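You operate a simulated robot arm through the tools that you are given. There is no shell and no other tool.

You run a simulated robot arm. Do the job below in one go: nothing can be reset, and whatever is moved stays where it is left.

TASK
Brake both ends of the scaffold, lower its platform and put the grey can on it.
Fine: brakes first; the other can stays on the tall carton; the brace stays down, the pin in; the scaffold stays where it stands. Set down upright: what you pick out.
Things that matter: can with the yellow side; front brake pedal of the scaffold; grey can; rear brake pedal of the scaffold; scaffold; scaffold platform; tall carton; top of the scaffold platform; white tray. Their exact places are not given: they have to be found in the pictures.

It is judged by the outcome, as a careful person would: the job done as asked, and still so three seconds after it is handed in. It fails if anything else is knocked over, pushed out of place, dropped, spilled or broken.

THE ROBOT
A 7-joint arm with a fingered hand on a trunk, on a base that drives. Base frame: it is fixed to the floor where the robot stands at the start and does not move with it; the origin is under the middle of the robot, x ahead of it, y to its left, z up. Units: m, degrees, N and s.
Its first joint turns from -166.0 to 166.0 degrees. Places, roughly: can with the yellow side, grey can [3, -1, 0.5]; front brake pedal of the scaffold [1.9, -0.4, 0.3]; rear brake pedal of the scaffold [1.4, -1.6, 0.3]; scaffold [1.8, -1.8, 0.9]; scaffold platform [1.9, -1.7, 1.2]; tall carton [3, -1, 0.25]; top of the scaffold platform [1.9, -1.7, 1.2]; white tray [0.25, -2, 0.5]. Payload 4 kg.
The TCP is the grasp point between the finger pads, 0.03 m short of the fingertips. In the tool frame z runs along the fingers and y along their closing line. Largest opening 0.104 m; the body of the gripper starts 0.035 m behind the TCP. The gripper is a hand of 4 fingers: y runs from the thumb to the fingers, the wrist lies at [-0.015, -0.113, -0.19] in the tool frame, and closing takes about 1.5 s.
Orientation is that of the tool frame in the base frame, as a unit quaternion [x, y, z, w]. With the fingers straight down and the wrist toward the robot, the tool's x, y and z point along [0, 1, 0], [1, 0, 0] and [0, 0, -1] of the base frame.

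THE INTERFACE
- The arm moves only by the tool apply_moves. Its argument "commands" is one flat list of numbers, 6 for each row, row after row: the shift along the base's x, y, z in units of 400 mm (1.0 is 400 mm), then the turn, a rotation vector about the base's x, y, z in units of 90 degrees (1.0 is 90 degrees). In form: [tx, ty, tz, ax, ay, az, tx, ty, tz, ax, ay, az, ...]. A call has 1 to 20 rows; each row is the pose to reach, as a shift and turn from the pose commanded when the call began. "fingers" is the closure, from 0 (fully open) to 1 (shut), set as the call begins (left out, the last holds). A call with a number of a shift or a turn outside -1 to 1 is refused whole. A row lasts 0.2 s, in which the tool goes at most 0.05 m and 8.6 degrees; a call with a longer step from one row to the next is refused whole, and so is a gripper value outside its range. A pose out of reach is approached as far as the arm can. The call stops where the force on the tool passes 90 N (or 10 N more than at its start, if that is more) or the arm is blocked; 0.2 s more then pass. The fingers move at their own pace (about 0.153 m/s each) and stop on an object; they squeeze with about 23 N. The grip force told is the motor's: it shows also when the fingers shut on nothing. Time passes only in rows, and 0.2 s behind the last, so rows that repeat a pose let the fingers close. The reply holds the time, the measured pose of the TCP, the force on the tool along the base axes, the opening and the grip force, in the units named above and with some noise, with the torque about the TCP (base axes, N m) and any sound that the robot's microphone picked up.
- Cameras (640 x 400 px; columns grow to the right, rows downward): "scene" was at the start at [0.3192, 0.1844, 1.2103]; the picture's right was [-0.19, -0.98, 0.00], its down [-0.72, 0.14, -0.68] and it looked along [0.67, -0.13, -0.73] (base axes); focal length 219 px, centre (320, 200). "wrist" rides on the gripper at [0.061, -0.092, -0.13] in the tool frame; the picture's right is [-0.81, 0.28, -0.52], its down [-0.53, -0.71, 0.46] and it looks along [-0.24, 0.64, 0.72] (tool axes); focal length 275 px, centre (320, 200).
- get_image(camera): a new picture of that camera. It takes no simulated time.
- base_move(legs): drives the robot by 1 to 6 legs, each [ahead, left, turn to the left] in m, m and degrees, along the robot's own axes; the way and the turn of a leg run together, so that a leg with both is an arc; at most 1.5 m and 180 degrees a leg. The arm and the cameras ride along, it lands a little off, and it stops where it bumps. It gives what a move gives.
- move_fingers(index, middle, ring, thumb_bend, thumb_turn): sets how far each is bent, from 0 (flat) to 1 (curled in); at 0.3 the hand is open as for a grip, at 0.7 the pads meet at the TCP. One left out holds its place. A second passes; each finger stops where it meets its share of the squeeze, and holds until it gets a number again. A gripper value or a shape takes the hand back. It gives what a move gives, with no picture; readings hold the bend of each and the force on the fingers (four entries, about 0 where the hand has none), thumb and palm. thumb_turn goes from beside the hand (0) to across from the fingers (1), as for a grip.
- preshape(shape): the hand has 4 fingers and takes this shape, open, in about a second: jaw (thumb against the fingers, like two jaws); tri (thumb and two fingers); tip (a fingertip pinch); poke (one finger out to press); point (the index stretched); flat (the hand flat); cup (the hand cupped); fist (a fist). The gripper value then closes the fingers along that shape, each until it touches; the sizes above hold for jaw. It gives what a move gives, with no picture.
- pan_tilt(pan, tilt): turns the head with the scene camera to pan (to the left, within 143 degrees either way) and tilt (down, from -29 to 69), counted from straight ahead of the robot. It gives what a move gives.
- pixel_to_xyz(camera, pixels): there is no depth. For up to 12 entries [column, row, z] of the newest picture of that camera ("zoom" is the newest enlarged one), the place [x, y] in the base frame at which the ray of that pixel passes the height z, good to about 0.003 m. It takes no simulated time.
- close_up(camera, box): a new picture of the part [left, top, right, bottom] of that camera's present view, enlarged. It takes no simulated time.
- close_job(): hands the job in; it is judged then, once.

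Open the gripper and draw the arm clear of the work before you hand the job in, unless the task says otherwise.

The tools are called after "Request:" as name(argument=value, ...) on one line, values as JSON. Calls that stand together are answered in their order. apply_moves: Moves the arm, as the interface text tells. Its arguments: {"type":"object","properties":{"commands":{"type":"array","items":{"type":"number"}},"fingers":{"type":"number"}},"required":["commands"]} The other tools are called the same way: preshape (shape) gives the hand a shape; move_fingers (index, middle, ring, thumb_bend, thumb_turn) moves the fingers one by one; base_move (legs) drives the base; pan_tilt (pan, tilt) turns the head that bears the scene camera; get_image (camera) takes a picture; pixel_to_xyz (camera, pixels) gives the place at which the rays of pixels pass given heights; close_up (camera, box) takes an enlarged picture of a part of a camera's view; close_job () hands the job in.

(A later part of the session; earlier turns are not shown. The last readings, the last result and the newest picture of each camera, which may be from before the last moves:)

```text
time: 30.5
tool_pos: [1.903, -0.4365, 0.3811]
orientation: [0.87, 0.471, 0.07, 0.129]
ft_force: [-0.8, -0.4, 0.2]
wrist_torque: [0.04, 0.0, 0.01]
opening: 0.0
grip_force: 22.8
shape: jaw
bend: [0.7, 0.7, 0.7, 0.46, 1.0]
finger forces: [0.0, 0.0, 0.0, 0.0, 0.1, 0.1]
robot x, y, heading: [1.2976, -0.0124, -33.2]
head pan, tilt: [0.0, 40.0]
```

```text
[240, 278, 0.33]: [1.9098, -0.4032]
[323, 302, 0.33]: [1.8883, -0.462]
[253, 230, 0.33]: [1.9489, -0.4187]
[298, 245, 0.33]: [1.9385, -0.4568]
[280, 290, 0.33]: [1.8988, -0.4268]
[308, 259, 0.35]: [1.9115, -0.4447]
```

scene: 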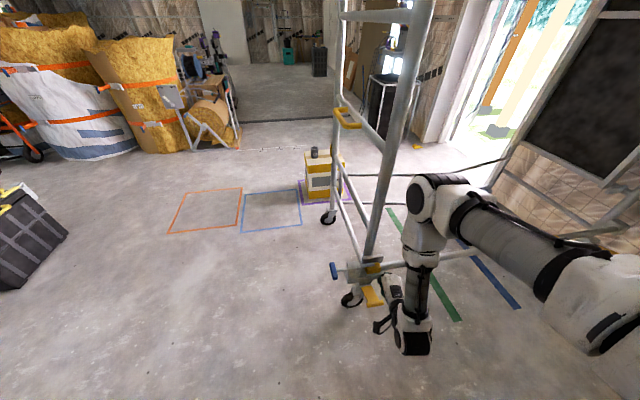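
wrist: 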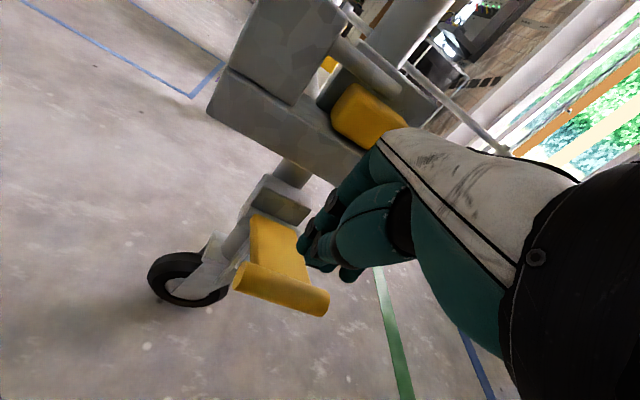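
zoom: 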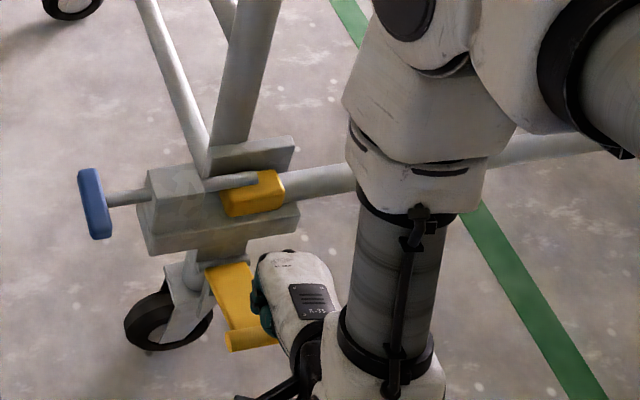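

Lip spans (1.910,-0.403)–(1.888,-0.462); the tip is about 1 cm right of centre. I shift 8 mm and press down slowly.

Request:
apply_moves(commands=[0, 0.02, -0.03, 0, 0, 0, 0, 0.02, -0.06, 0, 0, 0, 0, 0.02, -0.085, 0, 0, 0, 0.002, 0.019, -0.11, 0, 0, 0, 0.004, 0.018, -0.135, 0, 0, 0, 0.006, 0.017, -0.16, 0, 0, 0], fingers=1)

Request:
get_image(camera="wrist")

Request:
close_up(camera="scene", box=[310, 220, 470, 320])

```text
time: 31.9
tool_pos: [1.9067, -0.4288, 0.3155]
orientation: [0.87, 0.472, 0.07, 0.129]
ft_force: [0.5, -0.3, -0.6]
wrist_torque: [-0.01, 0.01, 0.0]
opening: 0.0001
grip_force: 23.3
shape: jaw
bend: [0.7, 0.7, 0.7, 0.46, 1.0]
finger forces: [0.0, 0.0, 0.0, 0.0, 0.0, 0.0]
robot x, y, heading: [1.3002, -0.014, -33.1]
head pan, tilt: [0.0, 40.0]
```

```text
taken
```

wrist: 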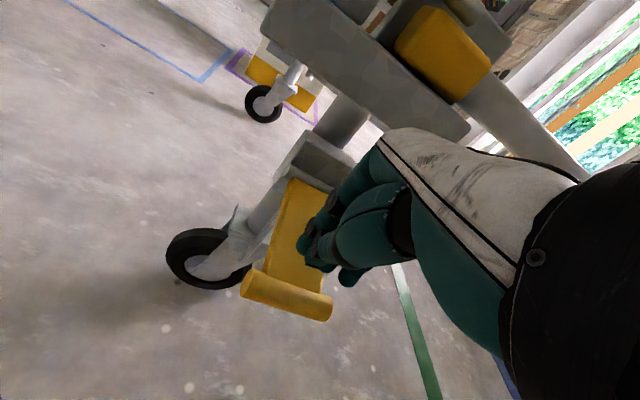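

```text
4.00 times, centred on (390, 270) of scene
```

zoom: 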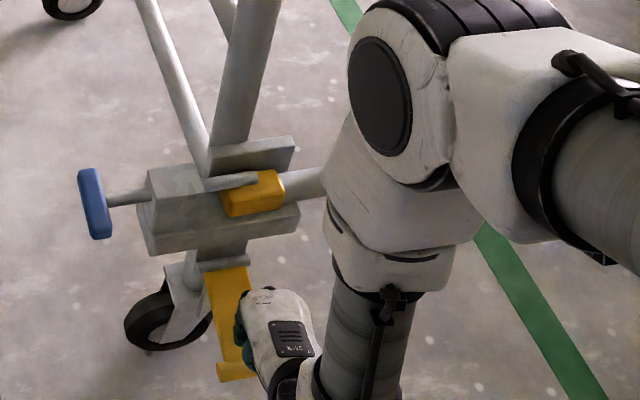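

The pedal has swung down (lip moved from (240,345) to (238,372) in the close-up) and the force is zero now. I press further gently to feel its end stop.

Request:
apply_moves(commands=[0.002, -0.001, -0.02, 0, 0, 0, 0.004, -0.002, -0.04, 0, 0, 0, 0.006, -0.003, -0.06, 0, 0, 0, 0.006, -0.003, -0.08, 0, 0, 0], fingers=1)

Request:
close_up(camera="scene", box=[310, 220, 470, 320])

Request:
get_image(camera="wrist")

```text
time: 32.9
tool_pos: [1.9122, -0.4322, 0.2937]
orientation: [0.869, 0.469, 0.076, 0.138]
ft_force: [-25.8, 11.3, 63.7]
wrist_torque: [0.47, 0.12, 0.1]
opening: 0.0
grip_force: 23.1
shape: jaw
bend: [0.7, 0.7, 0.7, 0.46, 1.0]
finger forces: [60.3, 0.1, 0.1, 0.0, 62.8, 0.0]
robot x, y, heading: [1.2976, -0.0152, -33.3]
head pan, tilt: [0.0, 40.0]
stopped in row 4: the force on the tool passed its limit at 110 N (the readings are from after the stop); the commanded pose is now the measured one
```

```text
4.00 times, centred on (390, 270) of scene
```

zoom: 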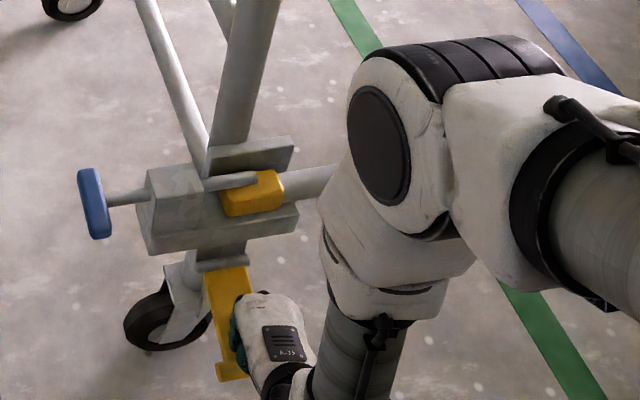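

```text
taken
```

wrist: 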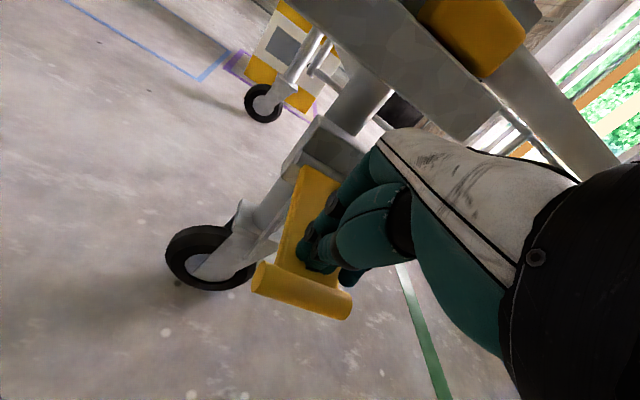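

The pedal met a hard stop (force over 90 N), so it is fully down. I lift off straight up and back, and check that it stays down.

Request:
apply_moves(commands=[-0.005, 0.003, 0.05, 0, 0, 0, -0.02, 0.013, 0.15, 0, 0, 0, -0.04, 0.026, 0.25, 0, 0, 0, -0.06, 0.04, 0.36, 0, 0, 0, -0.08, 0.052, 0.47, 0, 0, 0, -0.15, 0.1, 0.55, 0, 0, 0, -0.25, 0.16, 0.6, 0, 0, 0, -0.3, 0.2, 0.65, 0, 0, 0], fingers=1)

Request:
get_image(camera="scene")

Request:
close_up(camera="scene", box=[310, 240, 438, 320])

```text
refused: row 7 steps farther than a row can; nothing moved
```

```text
taken
```

scene: 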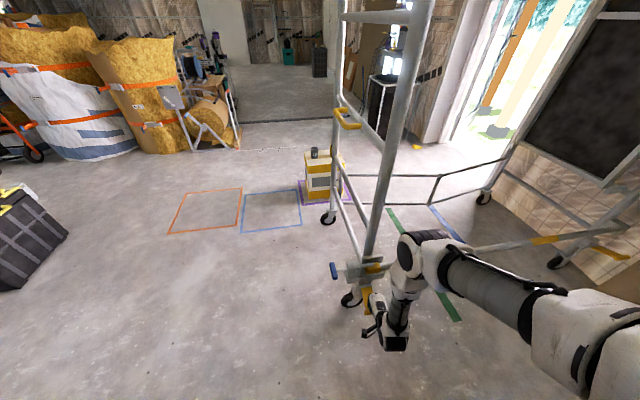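

```text
5.00 times, centred on (374, 280) of scene
```

zoom: 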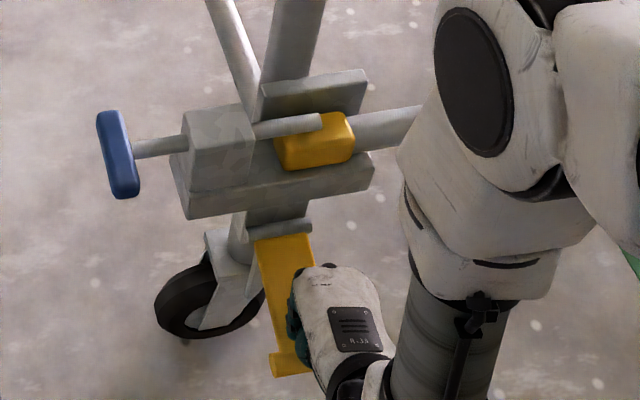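

The move was refused for one long step; I repeat it with smaller steps.

Request:
apply_moves(commands=[-0.005, 0.003, 0.05, 0, 0, 0, -0.02, 0.013, 0.15, 0, 0, 0, -0.04, 0.026, 0.25, 0, 0, 0, -0.06, 0.04, 0.35, 0, 0, 0, -0.08, 0.052, 0.45, 0, 0, 0, -0.13, 0.085, 0.53, 0, 0, 0, -0.18, 0.12, 0.61, 0, 0, 0, -0.23, 0.15, 0.69, 0, 0, 0], fingers=1)

Request:
get_image(camera="scene")

Request:
close_up(camera="scene", box=[310, 240, 438, 320])

```text
time: 34.7
tool_pos: [1.8209, -0.3737, 0.5675]
orientation: [0.869, 0.47, 0.074, 0.135]
ft_force: [-0.1, 0.7, 0.3]
wrist_torque: [-0.01, 0.02, -0.01]
opening: 0.0001
grip_force: 23.8
shape: jaw
bend: [0.7, 0.7, 0.7, 0.46, 1.0]
finger forces: [0.0, 0.0, 0.0, 0.0, 0.0, 0.0]
robot x, y, heading: [1.2973, -0.0153, -33.2]
head pan, tilt: [0.0, 40.0]
```

```text
taken
```

scene: 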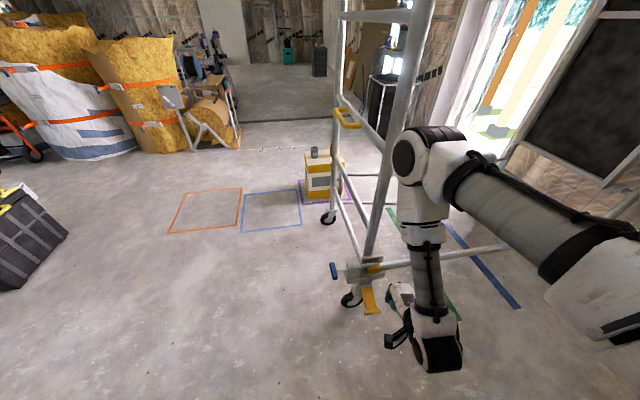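

```text
5.00 times, centred on (374, 280) of scene
```

zoom: 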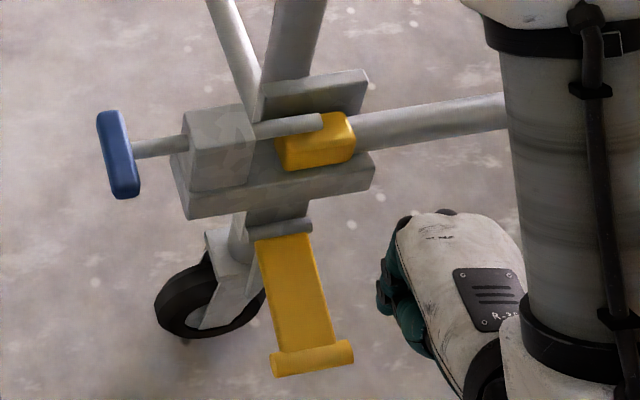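

The pedal stays down and the clamp has not moved in the picture. For the narrow approach to the rear pedal I first retract and raise the arm (tool upright again, radius about 0.43 m, z about 0.95).

Request:
apply_moves(commands=[-0.042, 0.027, 0.1, 0.011, 0.0165, 0, -0.084, 0.055, 0.2, 0.0215, 0.033, 0, -0.126, 0.082, 0.3, 0.032, 0.0495, 0, -0.168, 0.109, 0.4, 0.043, 0.066, 0, -0.21, 0.1365, 0.5, 0.054, 0.0825, 0, -0.252, 0.164, 0.6, 0.0645, 0.099, 0, -0.294, 0.191, 0.7, 0.075, 0.1155, 0, -0.336, 0.218, 0.8, 0.086, 0.132, 0, -0.378, 0.246, 0.9, 0.097, 0.1485, 0, -0.42, 0.273, 0.98, 0.1075, 0.165, 0], fingers=1)

Request:
get_image(camera="scene")

```text
time: 36.9
tool_pos: [1.7493, -0.2384, 1.0965]
orientation: [0.879, 0.476, 0.0, -0.001]
ft_force: [-1.0, -0.1, 1.2]
wrist_torque: [0.01, -0.07, 0.04]
opening: 0.0002
grip_force: 22.7
shape: jaw
bend: [0.7, 0.7, 0.7, 0.46, 1.0]
finger forces: [0.1, 0.0, 0.1, 0.0, 0.0, 0.0]
out of reach, approached as far as the arm can: row 2, 3, 4, 5, 6, 7, 8, 9, 10
robot x, y, heading: [1.2982, -0.0146, -33.0]
head pan, tilt: [0.0, 40.0]
```

```text
taken
```

scene: 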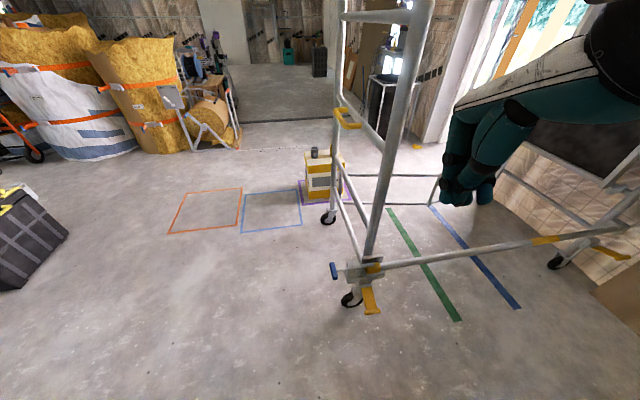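

The hand is now up at z 1.10, radius 0.50. I look right to see where the elbow is.

Request:
pan_tilt(pan=-60, tilt=15)

Request:
get_image(camera="scene")

```text
time: 38.2
tool_pos: [1.7522, -0.2396, 1.0942]
orientation: [0.879, 0.476, -0.003, 0.0]
ft_force: [0.3, -0.7, 0.0]
wrist_torque: [0.02, -0.02, 0.0]
opening: 0.0
grip_force: 22.9
shape: jaw
bend: [0.7, 0.7, 0.7, 0.46, 1.0]
finger forces: [0.0, 0.1, 0.0, 0.1, 0.0, 0.0]
robot x, y, heading: [1.2954, -0.0125, -33.0]
head pan, tilt: [-60.0, 15.0]
```

```text
taken
```

scene: 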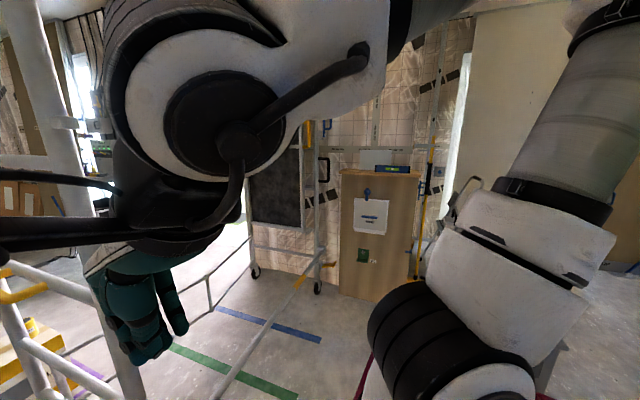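

The elbow is up and out of the way. I turn right 80° in place to align with the scaffold's long side.

Request:
base_move(legs=[[0, 0, -79.5]])

Request:
pan_tilt(pan=10, tilt=35)

Request:
get_image(camera="scene")

Request:
get_image(camera="wrist")

```text
time: 42.1
tool_pos: [1.1488, -0.4965, 1.0963]
orientation: [0.978, -0.208, 0.001, 0.0]
ft_force: [-0.5, -0.4, 0.9]
wrist_torque: [-0.01, -0.01, 0.02]
opening: 0.0
grip_force: 22.9
shape: jaw
bend: [0.7, 0.7, 0.7, 0.46, 1.0]
finger forces: [0.0, 0.0, 0.0, 0.0, 0.0, 0.0]
robot x, y, heading: [1.2976, -0.0132, -113.7]
head pan, tilt: [-60.0, 15.0]
```

```text
time: 43.5
tool_pos: [1.1479, -0.4968, 1.0965]
orientation: [0.978, -0.209, 0.001, 0.0]
ft_force: [1.1, -0.1, 0.2]
wrist_torque: [-0.02, 0.01, 0.01]
opening: 0.0001
grip_force: 23.2
shape: jaw
bend: [0.7, 0.7, 0.7, 0.46, 1.0]
finger forces: [0.0, 0.0, 0.1, 0.0, 0.0, 0.1]
robot x, y, heading: [1.2958, -0.0108, -114.2]
head pan, tilt: [10.0, 35.0]
```

```text
taken
```

scene: 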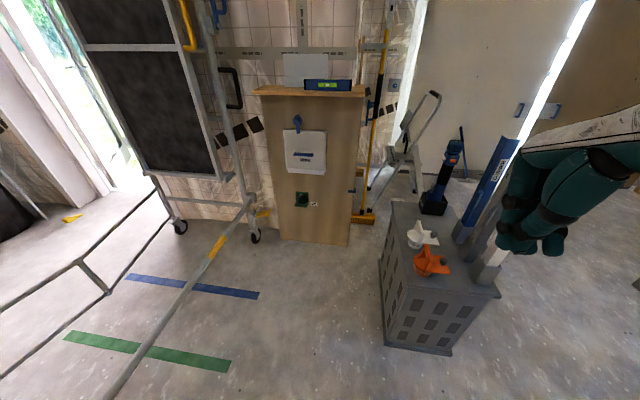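

```text
taken
```

wrist: 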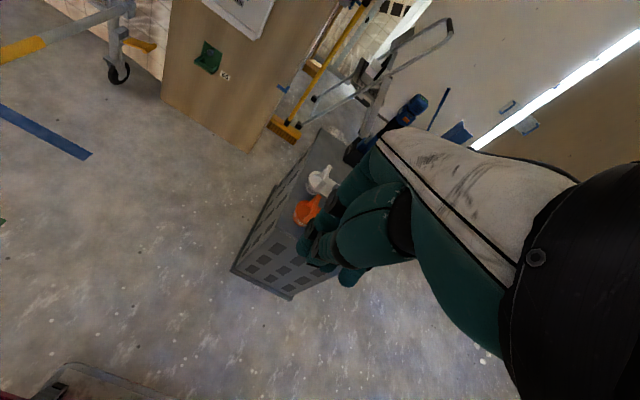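

Good view: crate base corners at (384,343),(450,355), cabinet base (281,240)–(350,246), rear near wheel (256,242), rear pedal (263,213). I compute them.

Request:
pixel_to_xyz(camera="scene", pixels=[[384, 343, 0.0], [450, 355, 0.0], [381, 265, 0.0], [281, 240, 0.0], [350, 246, 0.0], [256, 243, 0.0], [180, 233, 0.0], [265, 213, 0.3], [265, 213, 0.35], [251, 192, 0.5], [389, 254, 0.38], [497, 297, 0.38]])

Request:
close_up(camera="scene", box=[200, 160, 328, 240])

Request:
close_up(camera="scene", box=[130, 0, 290, 100])

```text
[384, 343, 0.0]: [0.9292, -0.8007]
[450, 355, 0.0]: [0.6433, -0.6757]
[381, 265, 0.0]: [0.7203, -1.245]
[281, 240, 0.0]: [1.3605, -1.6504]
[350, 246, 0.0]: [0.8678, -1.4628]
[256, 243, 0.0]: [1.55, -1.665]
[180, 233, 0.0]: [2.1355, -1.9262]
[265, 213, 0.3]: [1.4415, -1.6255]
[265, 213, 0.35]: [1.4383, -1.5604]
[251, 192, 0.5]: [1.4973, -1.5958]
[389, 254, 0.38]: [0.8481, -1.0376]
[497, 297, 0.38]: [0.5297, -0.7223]
```

```text
5.00 times, centred on (264, 200) of scene
```

zoom: 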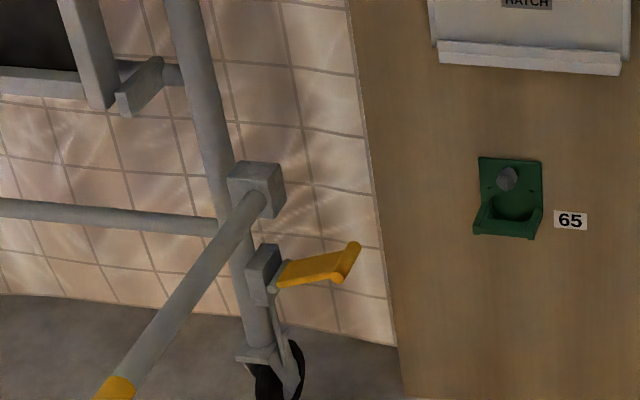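

```text
4.00 times, centred on (210, 50) of scene
```

zoom: 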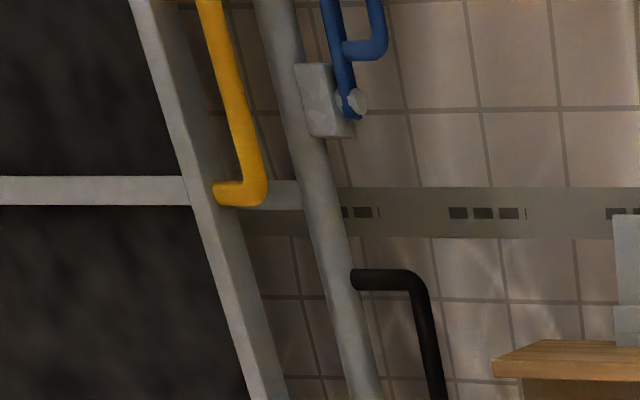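

The rear pedal lies at about (1.44,-1.62,0.31), right by the cabinet's corner (1.36,-1.62). I sidestep left 0.34 m along the scaffold, then check.

Request:
base_move(legs=[[0, 0.34, 1.2]])

Request:
get_image(camera="scene")

```text
time: 45.7
tool_pos: [1.4766, -0.6373, 1.0969]
orientation: [0.98, -0.198, 0.0, 0.001]
ft_force: [-1.0, 0.2, -0.1]
wrist_torque: [-0.07, -0.01, 0.01]
opening: 0.0001
grip_force: 23.3
shape: jaw
bend: [0.7, 0.7, 0.7, 0.46, 1.0]
finger forces: [0.0, 0.1, 0.1, 0.1, 0.0, 0.0]
robot x, y, heading: [1.6151, -0.1518, -112.7]
head pan, tilt: [10.0, 35.0]
```

```text
taken
```

scene: 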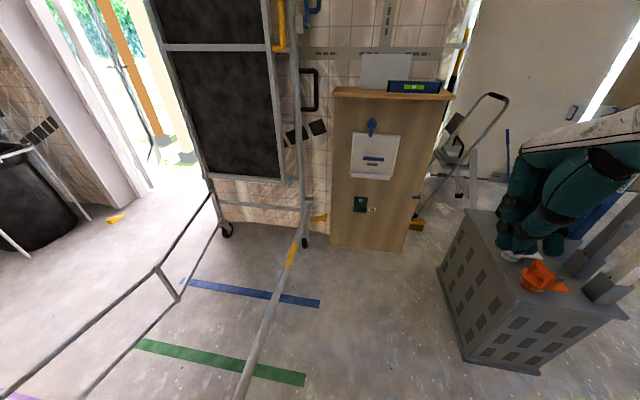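

I am at s≈-0.545 from the post line. I check the crate's left edge once more, then drive ahead.

Request:
pixel_to_xyz(camera="scene", pixels=[[466, 358, 0.0], [437, 268, 0.38], [467, 211, 0.38], [540, 374, 0.0], [332, 247, 0.0], [402, 251, 0.0], [305, 247, 0.0], [318, 217, 0.3], [324, 216, 0.3]])

```text
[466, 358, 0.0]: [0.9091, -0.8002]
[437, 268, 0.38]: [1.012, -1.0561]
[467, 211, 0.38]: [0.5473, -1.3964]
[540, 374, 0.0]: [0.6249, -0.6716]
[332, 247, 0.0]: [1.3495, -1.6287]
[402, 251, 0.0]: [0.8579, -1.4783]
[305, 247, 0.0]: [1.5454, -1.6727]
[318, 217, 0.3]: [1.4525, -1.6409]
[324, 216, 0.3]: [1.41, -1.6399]
```

The crate's left face is at s≈-0.93, so the robot's right side (s≈-0.83) clears it. I drive ahead 0.75 m.

Request:
base_move(legs=[[0.75, 0, 0]])

Request:
pan_tilt(pan=15, tilt=45)

Request:
get_image(camera="scene")

Request:
get_image(camera="wrist")

```text
time: 49.9
tool_pos: [1.1701, -1.3394, 1.0978]
orientation: [0.979, -0.206, 0.001, 0.0]
ft_force: [-0.5, -0.3, -0.3]
wrist_torque: [0.01, 0.0, 0.0]
opening: 0.0002
grip_force: 22.6
shape: jaw
bend: [0.7, 0.7, 0.7, 0.46, 1.0]
finger forces: [0.0, 0.0, 0.1, 0.1, 0.1, 0.0]
robot x, y, heading: [1.3137, -0.8512, -113.6]
head pan, tilt: [10.0, 35.0]
```

```text
time: 50.6
tool_pos: [1.1689, -1.3386, 1.0972]
orientation: [0.979, -0.206, 0.0, 0.0]
ft_force: [0.4, 1.0, -0.1]
wrist_torque: [0.0, 0.03, -0.01]
opening: 0.0
grip_force: 22.5
shape: jaw
bend: [0.7, 0.7, 0.7, 0.46, 1.0]
finger forces: [0.0, 0.0, 0.0, 0.0, 0.0, 0.0]
robot x, y, heading: [1.3111, -0.8609, -113.4]
head pan, tilt: [15.0, 45.0]
```

```text
taken
```

scene: 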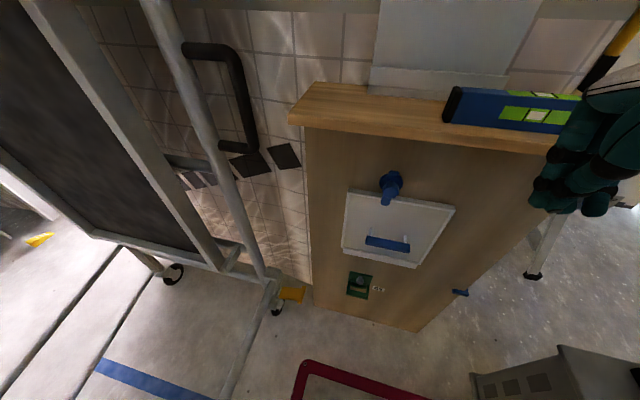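

```text
taken
```

wrist: 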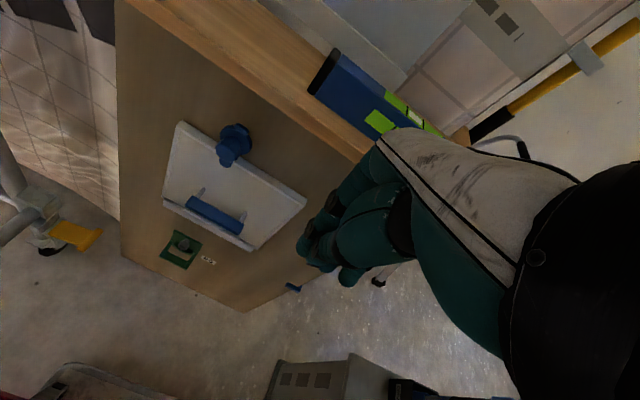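

The rear pedal shows at (291,294) in scene and (78,234) in the wrist view. I triangulate it with both cameras.

Request:
close_up(camera="scene", box=[220, 240, 348, 320])

Request:
pixel_to_xyz(camera="wrist", pixels=[[95, 240, 0.28], [95, 240, 0.32], [95, 240, 0.36], [62, 232, 0.32], [122, 250, 0.0], [120, 200, 0.3], [118, 100, 0.7]])

```text
5.00 times, centred on (284, 280) of scene
```

zoom: 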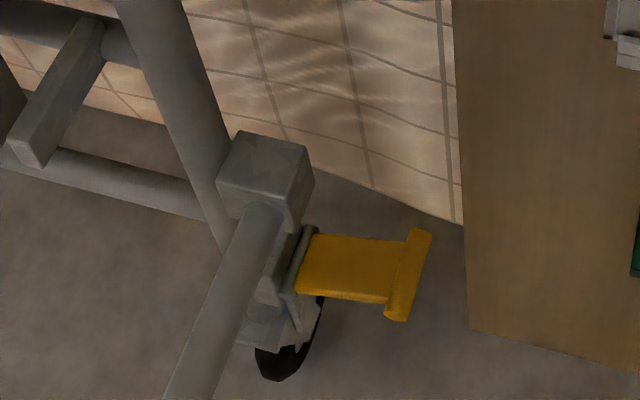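

```text
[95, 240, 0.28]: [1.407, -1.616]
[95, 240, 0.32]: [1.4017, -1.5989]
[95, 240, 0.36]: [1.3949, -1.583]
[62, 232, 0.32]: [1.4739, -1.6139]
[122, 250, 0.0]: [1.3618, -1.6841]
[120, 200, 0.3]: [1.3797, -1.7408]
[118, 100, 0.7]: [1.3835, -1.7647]
```

Request:
pixel_to_xyz(camera="zoom", pixels=[[410, 275, 0.28], [410, 275, 0.32], [410, 275, 0.36], [425, 235, 0.33], [395, 315, 0.33], [350, 270, 0.33], [305, 265, 0.33], [468, 325, 0.0], [455, 60, 0.8], [265, 150, 0.45], [265, 215, 0.5], [225, 240, 0.5]])

```text
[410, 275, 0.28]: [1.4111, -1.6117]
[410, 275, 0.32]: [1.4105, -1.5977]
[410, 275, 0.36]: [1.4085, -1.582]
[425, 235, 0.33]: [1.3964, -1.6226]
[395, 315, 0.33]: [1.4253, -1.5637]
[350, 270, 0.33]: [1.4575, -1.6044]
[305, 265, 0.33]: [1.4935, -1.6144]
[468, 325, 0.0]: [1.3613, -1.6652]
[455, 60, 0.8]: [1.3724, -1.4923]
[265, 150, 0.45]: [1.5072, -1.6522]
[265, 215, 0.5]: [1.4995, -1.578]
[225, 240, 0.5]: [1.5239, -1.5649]
```

The lip is at about (1.406,-1.600,0.32), a few centimetres ahead of the cabinet's corner (1.36,-1.67). I bring the hand down in front of it (l≈1.1), turning the hand 32° to point along the way from robot to pedal.

Request:
apply_moves(commands=[0.059, -0.01, -0.087, 0, 0, 0.0395, 0.118, -0.02, -0.174, 0, 0, 0.079, 0.177, -0.031, -0.26, 0, 0, 0.1185, 0.236, -0.041, -0.347, 0, 0, 0.158, 0.295, -0.051, -0.434, 0, 0, 0.1975, 0.354, -0.061, -0.52, 0, 0, 0.237, 0.413, -0.072, -0.607, 0, 0, 0.2765, 0.472, -0.082, -0.694, 0, 0, 0.316, 0.53, -0.092, -0.78, 0, 0, 0.3556, 0.59, -0.1025, -0.8675, 0, 0, 0.3556], fingers=1)

Request:
get_image(camera="scene")

Request:
get_image(camera="wrist")

```text
time: 52.8
tool_pos: [1.4055, -1.382, 0.7511]
orientation: [0.997, 0.073, 0.001, 0.0]
ft_force: [0.4, 0.2, -0.1]
wrist_torque: [0.01, 0.02, -0.02]
opening: 0.0
grip_force: 22.8
shape: jaw
bend: [0.7, 0.7, 0.7, 0.46, 1.0]
finger forces: [0.0, 0.0, 0.0, 0.0, 0.1, 0.0]
out of reach, approached as far as the arm can: row 1, 2, 3, 4, 5, 6, 7, 8
robot x, y, heading: [1.314, -0.8551, -113.1]
head pan, tilt: [15.0, 45.0]
```

```text
taken
```

scene: 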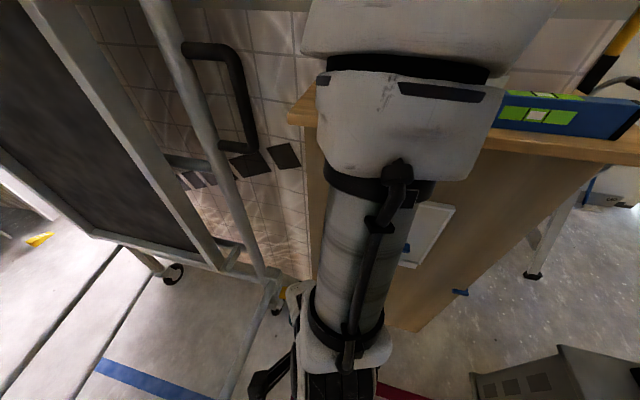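

```text
taken
```

wrist: 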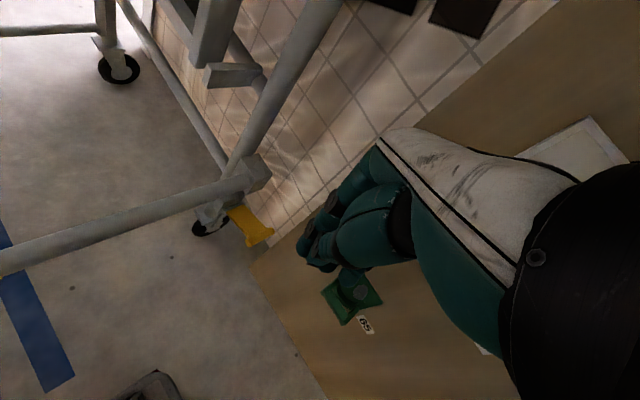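

The hand is over (1.405,-1.38,0.75). I lower it to z 0.43 with a 17° lean back, still in front of the pedal.

Request:
apply_moves(commands=[0, 0, -0.115, -0.027, -0.004, 0, 0, 0, -0.23, -0.0535, -0.008, 0, 0, 0, -0.345, -0.08, -0.012, 0, 0, 0, -0.46, -0.107, -0.016, 0, 0, 0, -0.575, -0.134, -0.02, 0, 0, 0, -0.69, -0.16, -0.024, 0, 0, 0, -0.8, -0.187, -0.0276, 0, 0, 0, -0.8, -0.187, -0.0276, 0], fingers=1)

Request:
get_image(camera="scene")

Request:
get_image(camera="wrist")

```text
time: 53.1
tool_pos: [1.4065, -1.3872, 0.7454]
orientation: [0.997, 0.073, 0.005, 0.018]
ft_force: [0.0, 0.0, -0.3]
wrist_torque: [0.01, 0.01, 0.0]
opening: 0.0
grip_force: 22.6
shape: jaw
bend: [0.7, 0.7, 0.7, 0.46, 1.0]
finger forces: [0.0, 0.0, 0.1, 0.0, 0.1, 0.0]
robot x, y, heading: [1.3187, -0.8546, -113.4]
head pan, tilt: [15.0, 45.0]
stopped in row 1: the force on the tool passed its limit at 129 N (the readings are from after the stop); the commanded pose is now the measured one
```

```text
taken
```

scene: 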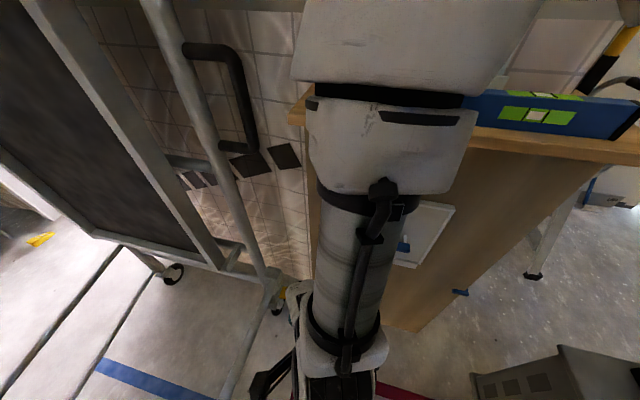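

```text
taken
```

wrist: 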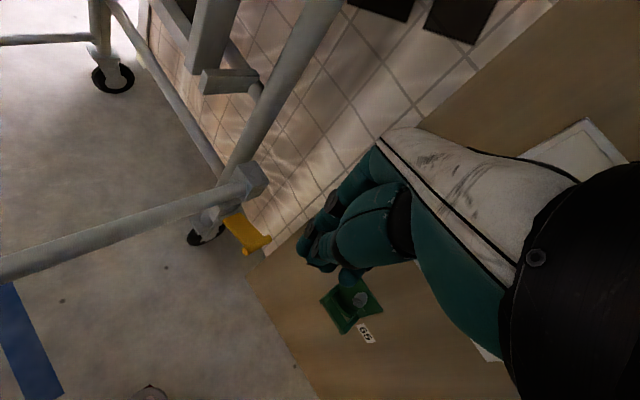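

The 129 N came while the hand's wrist was lowered onto the robot's own red deck corner (seen at (390,393)); nothing of the scene was near. I raise a little and check where the black handle and cabinet top corner lie for a path directly above the pedal.

Request:
apply_moves(commands=[0, -0.02, 0.08, 0, 0, 0, 0, -0.04, 0.12, 0, 0, 0], fingers=1)

Request:
get_image(camera="scene")

Request:
pixel_to_xyz(camera="scene", pixels=[[245, 100, 0.7], [245, 100, 0.8], [245, 100, 0.9], [245, 100, 1.0], [290, 122, 0.8], [290, 122, 0.9], [290, 122, 1.0], [230, 148, 0.7], [230, 148, 0.8], [195, 47, 1.0], [195, 47, 0.9]])

```text
time: 53.7
tool_pos: [1.4072, -1.4037, 0.7929]
orientation: [0.997, 0.072, 0.004, 0.015]
ft_force: [1.1, 0.0, 0.2]
wrist_torque: [-0.03, 0.0, -0.01]
opening: 0.0
grip_force: 22.7
shape: jaw
bend: [0.7, 0.7, 0.7, 0.46, 1.0]
finger forces: [0.0, 0.0, 0.1, 0.0, 0.1, 0.0]
robot x, y, heading: [1.3149, -0.8588, -113.6]
head pan, tilt: [15.0, 45.0]
```

```text
taken
```

scene: 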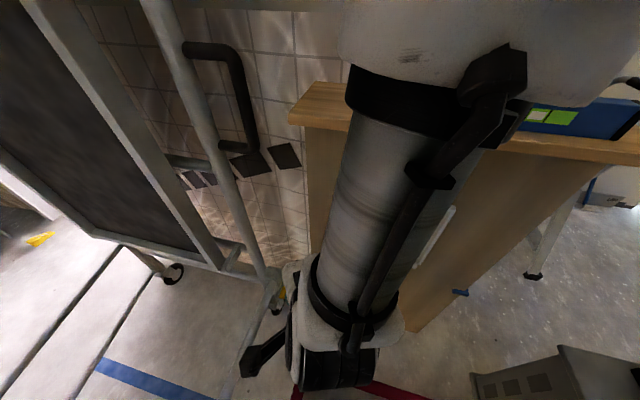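

```text
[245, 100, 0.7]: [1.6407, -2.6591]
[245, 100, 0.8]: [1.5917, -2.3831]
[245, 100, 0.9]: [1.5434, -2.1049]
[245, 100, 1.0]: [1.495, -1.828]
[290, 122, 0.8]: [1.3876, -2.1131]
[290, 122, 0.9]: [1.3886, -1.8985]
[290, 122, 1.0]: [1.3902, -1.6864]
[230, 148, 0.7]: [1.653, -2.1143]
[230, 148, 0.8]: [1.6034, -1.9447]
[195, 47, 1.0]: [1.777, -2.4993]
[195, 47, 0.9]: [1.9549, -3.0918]
```

The cabinet top is at z≈1.0 and the black handle above z≈0.95, so at z≈0.79 I can move forward over the pedal first, then descend there with the wrist clear of the deck.

Request:
apply_moves(commands=[0.005, -0.117, 0, 0, 0, 0, 0.01, -0.234, 0, 0, 0, 0, 0.014, -0.351, 0, 0, 0, 0, 0.019, -0.469, 0, 0, 0, 0, 0.019, -0.469, -0.1, -0.03, -0.0045, 0, 0.019, -0.469, -0.2, -0.06, -0.009, 0, 0.019, -0.469, -0.3, -0.09, -0.0135, 0, 0.019, -0.469, -0.3, -0.09, -0.0135, 0], fingers=1)

Request:
get_image(camera="scene")

Request:
get_image(camera="wrist")

```text
time: 55.5
tool_pos: [1.4125, -1.5902, 0.6711]
orientation: [0.994, 0.072, 0.01, 0.087]
ft_force: [0.8, -0.1, -0.4]
wrist_torque: [0.03, -0.01, 0.02]
opening: 0.0
grip_force: 23.6
shape: jaw
bend: [0.7, 0.7, 0.7, 0.47, 1.0]
finger forces: [0.1, 0.0, 0.1, 0.1, 0.0, 0.0]
robot x, y, heading: [1.314, -0.8547, -113.7]
head pan, tilt: [15.0, 45.0]
```

```text
taken
```

scene: 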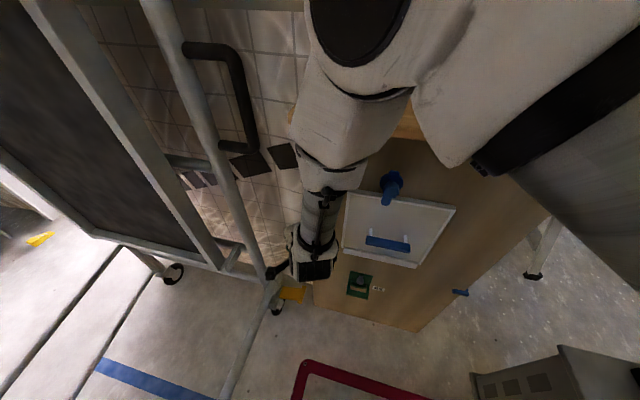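

```text
taken
```

wrist: 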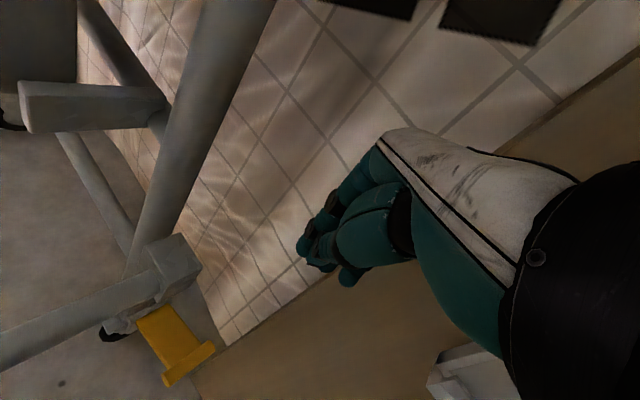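

The hand is above the pedal with the forearm clear. I descend to z 0.40 with 7° more lean.

Request:
apply_moves(commands=[0.002, 0, -0.11, -0.0128, -0.0019, 0, 0.004, -0.001, -0.22, -0.0257, -0.0038, 0, 0.005, -0.002, -0.33, -0.0385, -0.0057, 0, 0.005, -0.003, -0.44, -0.0513, -0.0076, 0, 0.005, -0.003, -0.55, -0.0642, -0.0095, 0, 0.005, -0.003, -0.66, -0.077, -0.0114, 0, 0.005, -0.003, -0.66, -0.077, -0.0114, 0], fingers=1)

Request:
close_up(camera="scene", box=[220, 220, 380, 320])

Request:
get_image(camera="wrist")

```text
time: 57.1
tool_pos: [1.4169, -1.5903, 0.4055]
orientation: [0.986, 0.072, 0.013, 0.148]
ft_force: [-0.2, -0.7, -0.9]
wrist_torque: [0.04, -0.02, 0.01]
opening: 0.0
grip_force: 23.1
shape: jaw
bend: [0.7, 0.7, 0.7, 0.47, 1.0]
finger forces: [0.0, 0.0, 0.1, 0.0, 0.1, 0.1]
robot x, y, heading: [1.3144, -0.8574, -113.4]
head pan, tilt: [15.0, 45.0]
```

```text
4.00 times, centred on (300, 270) of scene
```

zoom: 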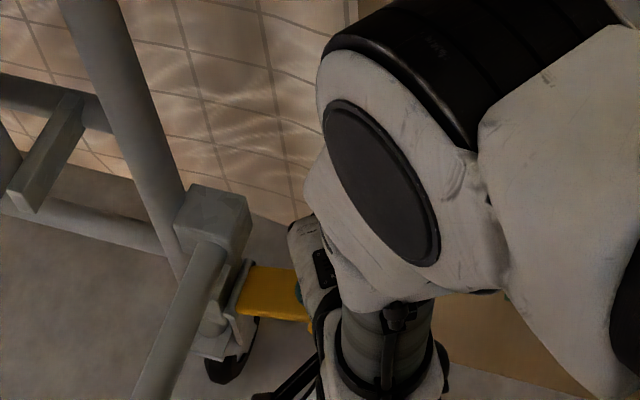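

```text
taken
```

wrist: 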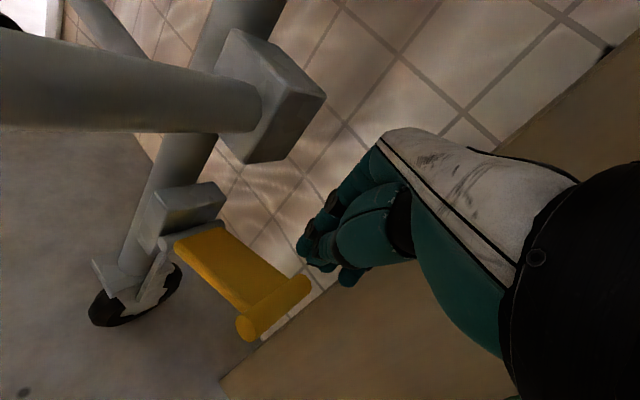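

I check the lip's ends in this wrist view against the tip position.

Request:
pixel_to_xyz(camera="wrist", pixels=[[245, 325, 0.33], [303, 283, 0.33], [275, 303, 0.33], [215, 262, 0.33], [190, 242, 0.33], [308, 259, 0.376]])

```text
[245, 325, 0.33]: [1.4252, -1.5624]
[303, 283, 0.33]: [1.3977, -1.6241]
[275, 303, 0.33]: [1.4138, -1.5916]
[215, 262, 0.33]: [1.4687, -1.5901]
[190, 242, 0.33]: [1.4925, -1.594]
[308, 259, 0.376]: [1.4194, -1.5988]
```

The tip is 1 cm inside the lip and centred. I press down slowly to the end stop.

Request:
apply_moves(commands=[0, 0, -0.04, 0, 0, 0, 0, 0, -0.08, 0, 0, 0, 0, 0, -0.11, 0, 0, 0, 0, 0, -0.14, 0, 0, 0, 0.003, -0.001, -0.17, 0, 0, 0, 0.006, -0.002, -0.2, 0, 0, 0, 0.009, -0.004, -0.225, 0, 0, 0], fingers=1)

Request:
get_image(camera="wrist")

Request:
close_up(camera="scene", box=[220, 220, 380, 320])

```text
time: 58.7
tool_pos: [1.4205, -1.5929, 0.3176]
orientation: [0.986, 0.071, 0.013, 0.148]
ft_force: [-0.2, 0.0, 0.3]
wrist_torque: [0.0, 0.0, 0.01]
opening: 0.0
grip_force: 23.2
shape: jaw
bend: [0.7, 0.7, 0.7, 0.47, 1.0]
finger forces: [0.0, 0.0, 0.0, 0.0, 0.0, 0.0]
robot x, y, heading: [1.3165, -0.8546, -113.6]
head pan, tilt: [15.0, 45.0]
```

```text
taken
```

wrist: 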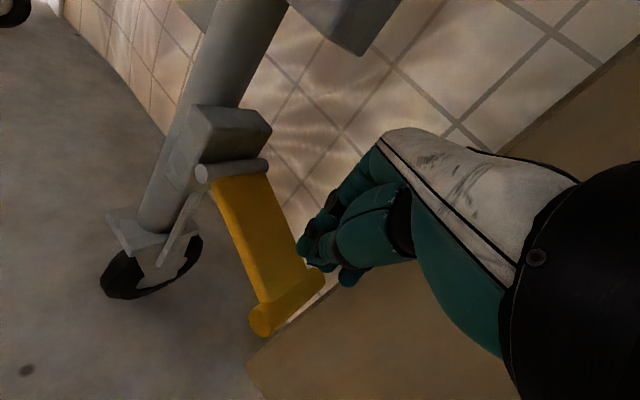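

```text
4.00 times, centred on (300, 270) of scene
```

zoom: 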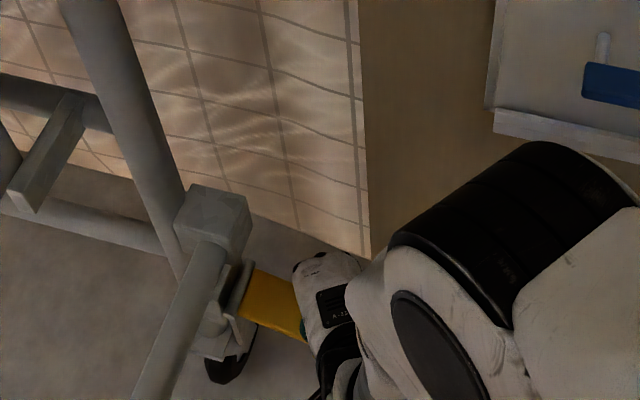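

The rear pedal has snapped down. I press on lightly to its end stop as with the front one.

Request:
apply_moves(commands=[0.002, -0.001, -0.02, 0, 0, 0, 0.003, -0.001, -0.035, 0, 0, 0, 0.004, -0.001, -0.05, 0, 0, 0, 0.004, -0.001, -0.06, 0, 0, 0, 0.004, -0.001, -0.07, 0, 0, 0], fingers=1)

Request:
get_image(camera="wrist")

```text
time: 59.9
tool_pos: [1.4254, -1.602, 0.3017]
orientation: [0.986, 0.069, 0.016, 0.153]
ft_force: [-0.2, 0.2, -0.7]
wrist_torque: [0.02, -0.03, -0.01]
opening: 0.0002
grip_force: 23.0
shape: jaw
bend: [0.7, 0.7, 0.7, 0.47, 1.0]
finger forces: [0.0, 0.0, 0.1, 0.1, 0.0, 0.1]
out of reach, approached as far as the arm can: row 5
robot x, y, heading: [1.3175, -0.8576, -113.6]
head pan, tilt: [15.0, 45.0]
```

```text
taken
```

wrist: 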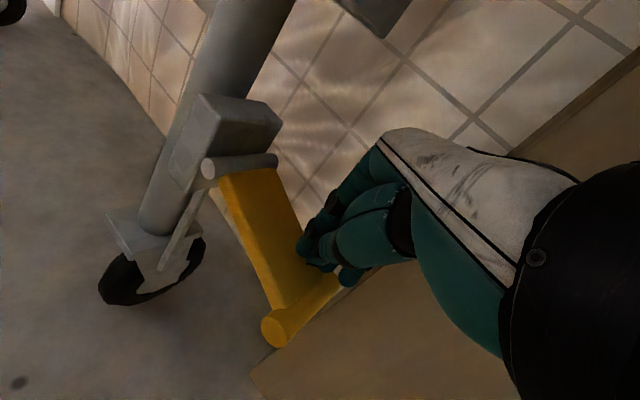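

The pedal hangs down like the front one did and the arm is at its lower limit with no force. I lift straight up and check that the pedal stays.

Request:
apply_moves(commands=[-0.003, 0.02, 0.1, 0, 0, 0, -0.005, 0.02, 0.2, 0.01, 0.001, 0, -0.005, 0.02, 0.3, 0.03, 0.004, 0, -0.005, 0.02, 0.4, 0.05, 0.007, 0, -0.005, 0.02, 0.5, 0.07, 0.01, 0, -0.005, 0.02, 0.6, 0.09, 0.013, 0, -0.005, 0.02, 0.7, 0.11, 0.016, 0, -0.005, 0.02, 0.8, 0.13, 0.019, 0, -0.005, 0.02, 0.9, 0.15, 0.022, 0], fingers=1)

Request:
get_image(camera="wrist")

Request:
get_image(camera="scene")

Request:
close_up(camera="scene", box=[220, 240, 348, 320])

```text
time: 61.9
tool_pos: [1.418, -1.5857, 0.6539]
orientation: [0.997, 0.072, 0.006, 0.029]
ft_force: [-0.2, -0.6, -0.1]
wrist_torque: [-0.02, -0.03, 0.03]
opening: 0.0002
grip_force: 22.9
shape: jaw
bend: [0.7, 0.7, 0.7, 0.47, 1.0]
finger forces: [0.0, 0.0, 0.0, 0.0, 0.0, 0.0]
robot x, y, heading: [1.3156, -0.8555, -113.4]
head pan, tilt: [15.0, 45.0]
```

```text
taken
```

wrist: 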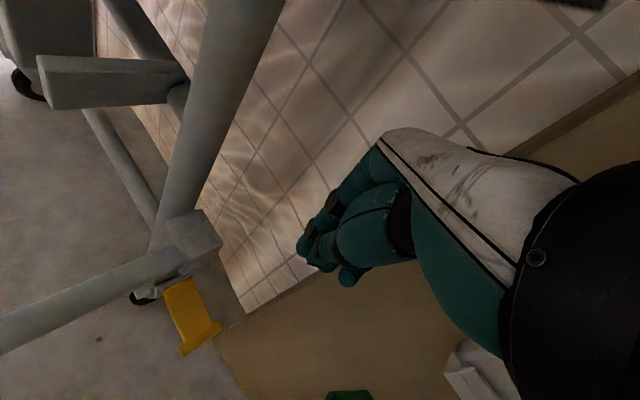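

```text
taken
```

scene: 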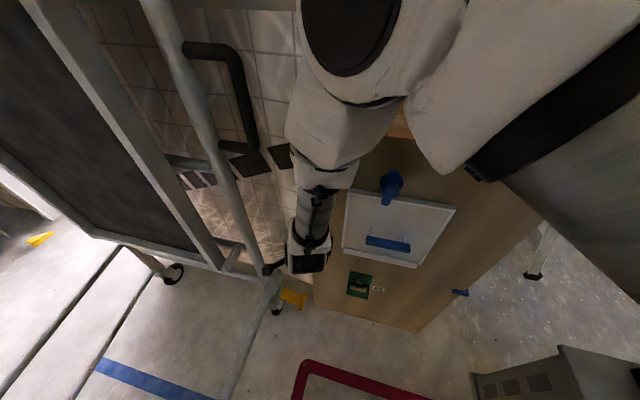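

```text
5.00 times, centred on (284, 280) of scene
```

zoom: 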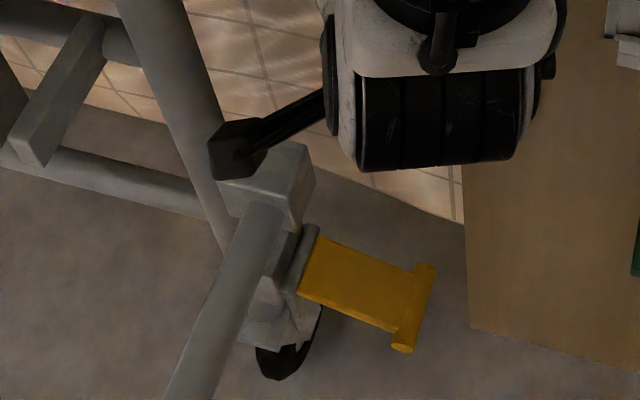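

The rear pedal stays lowered (lip moved from (410,275) to (414,308) in the same close-up). I triangulate its lip to compare with the pressed front pedal.

Request:
pixel_to_xyz(camera="wrist", pixels=[[201, 341, 0.22], [201, 341, 0.26], [201, 341, 0.3]])

Request:
pixel_to_xyz(camera="zoom", pixels=[[414, 308, 0.22], [414, 308, 0.26], [414, 308, 0.3]])

Request:
pan_tilt(pan=110, tilt=40)

Request:
get_image(camera="scene")

```text
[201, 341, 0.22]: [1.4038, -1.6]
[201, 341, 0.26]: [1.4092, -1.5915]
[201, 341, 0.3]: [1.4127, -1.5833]
```

```text
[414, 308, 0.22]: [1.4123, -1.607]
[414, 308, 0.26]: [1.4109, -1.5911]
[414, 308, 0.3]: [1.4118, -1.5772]
```

```text
time: 63.6
tool_pos: [1.4194, -1.5862, 0.6536]
orientation: [0.997, 0.072, 0.006, 0.03]
ft_force: [0.1, 0.2, 0.5]
wrist_torque: [0.02, -0.01, 0.01]
opening: 0.0001
grip_force: 23.1
shape: jaw
bend: [0.7, 0.7, 0.7, 0.47, 1.0]
finger forces: [0.0, 0.0, 0.1, 0.0, 0.0, 0.0]
robot x, y, heading: [1.3134, -0.8562, -113.1]
head pan, tilt: [110.0, 40.0]
```

```text
taken
```

scene: 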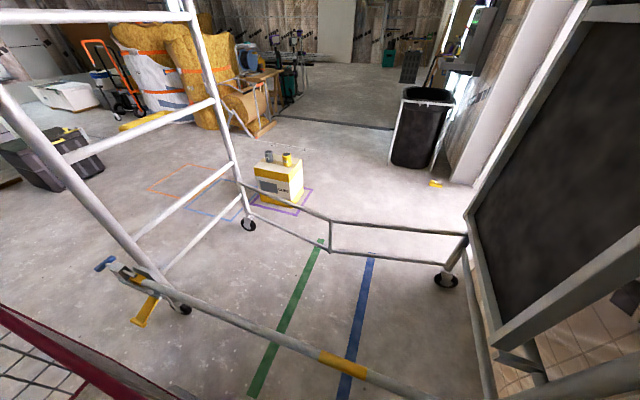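

Both pedals are down (front visible at (145,312)). Now I look at the platform's edge, the yellow handle and blue lever from here.

Request:
pan_tilt(pan=40, tilt=0)

Request:
get_image(camera="scene")

Request:
close_up(camera="scene", box=[240, 60, 440, 185])

```text
time: 65.0
tool_pos: [1.4189, -1.5877, 0.6542]
orientation: [0.997, 0.071, 0.005, 0.031]
ft_force: [-1.0, 0.2, 0.6]
wrist_torque: [-0.01, 0.03, 0.02]
opening: 0.0
grip_force: 22.9
shape: jaw
bend: [0.7, 0.7, 0.7, 0.47, 1.0]
finger forces: [0.1, 0.0, 0.1, 0.0, 0.1, 0.1]
robot x, y, heading: [1.3211, -0.8543, -113.7]
head pan, tilt: [40.0, 0.0]
```

```text
taken
```

scene: 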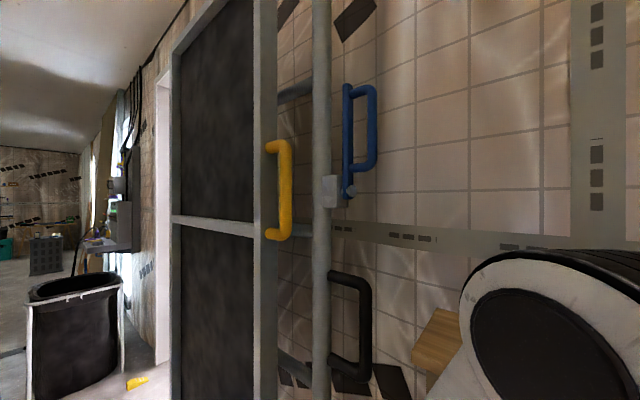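

```text
3.20 times, centred on (340, 122) of scene
```

zoom: 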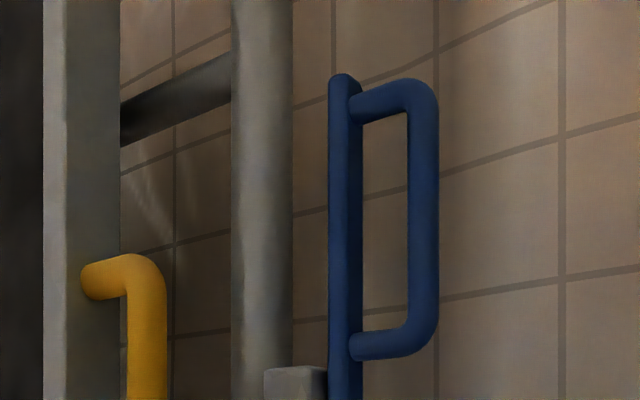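

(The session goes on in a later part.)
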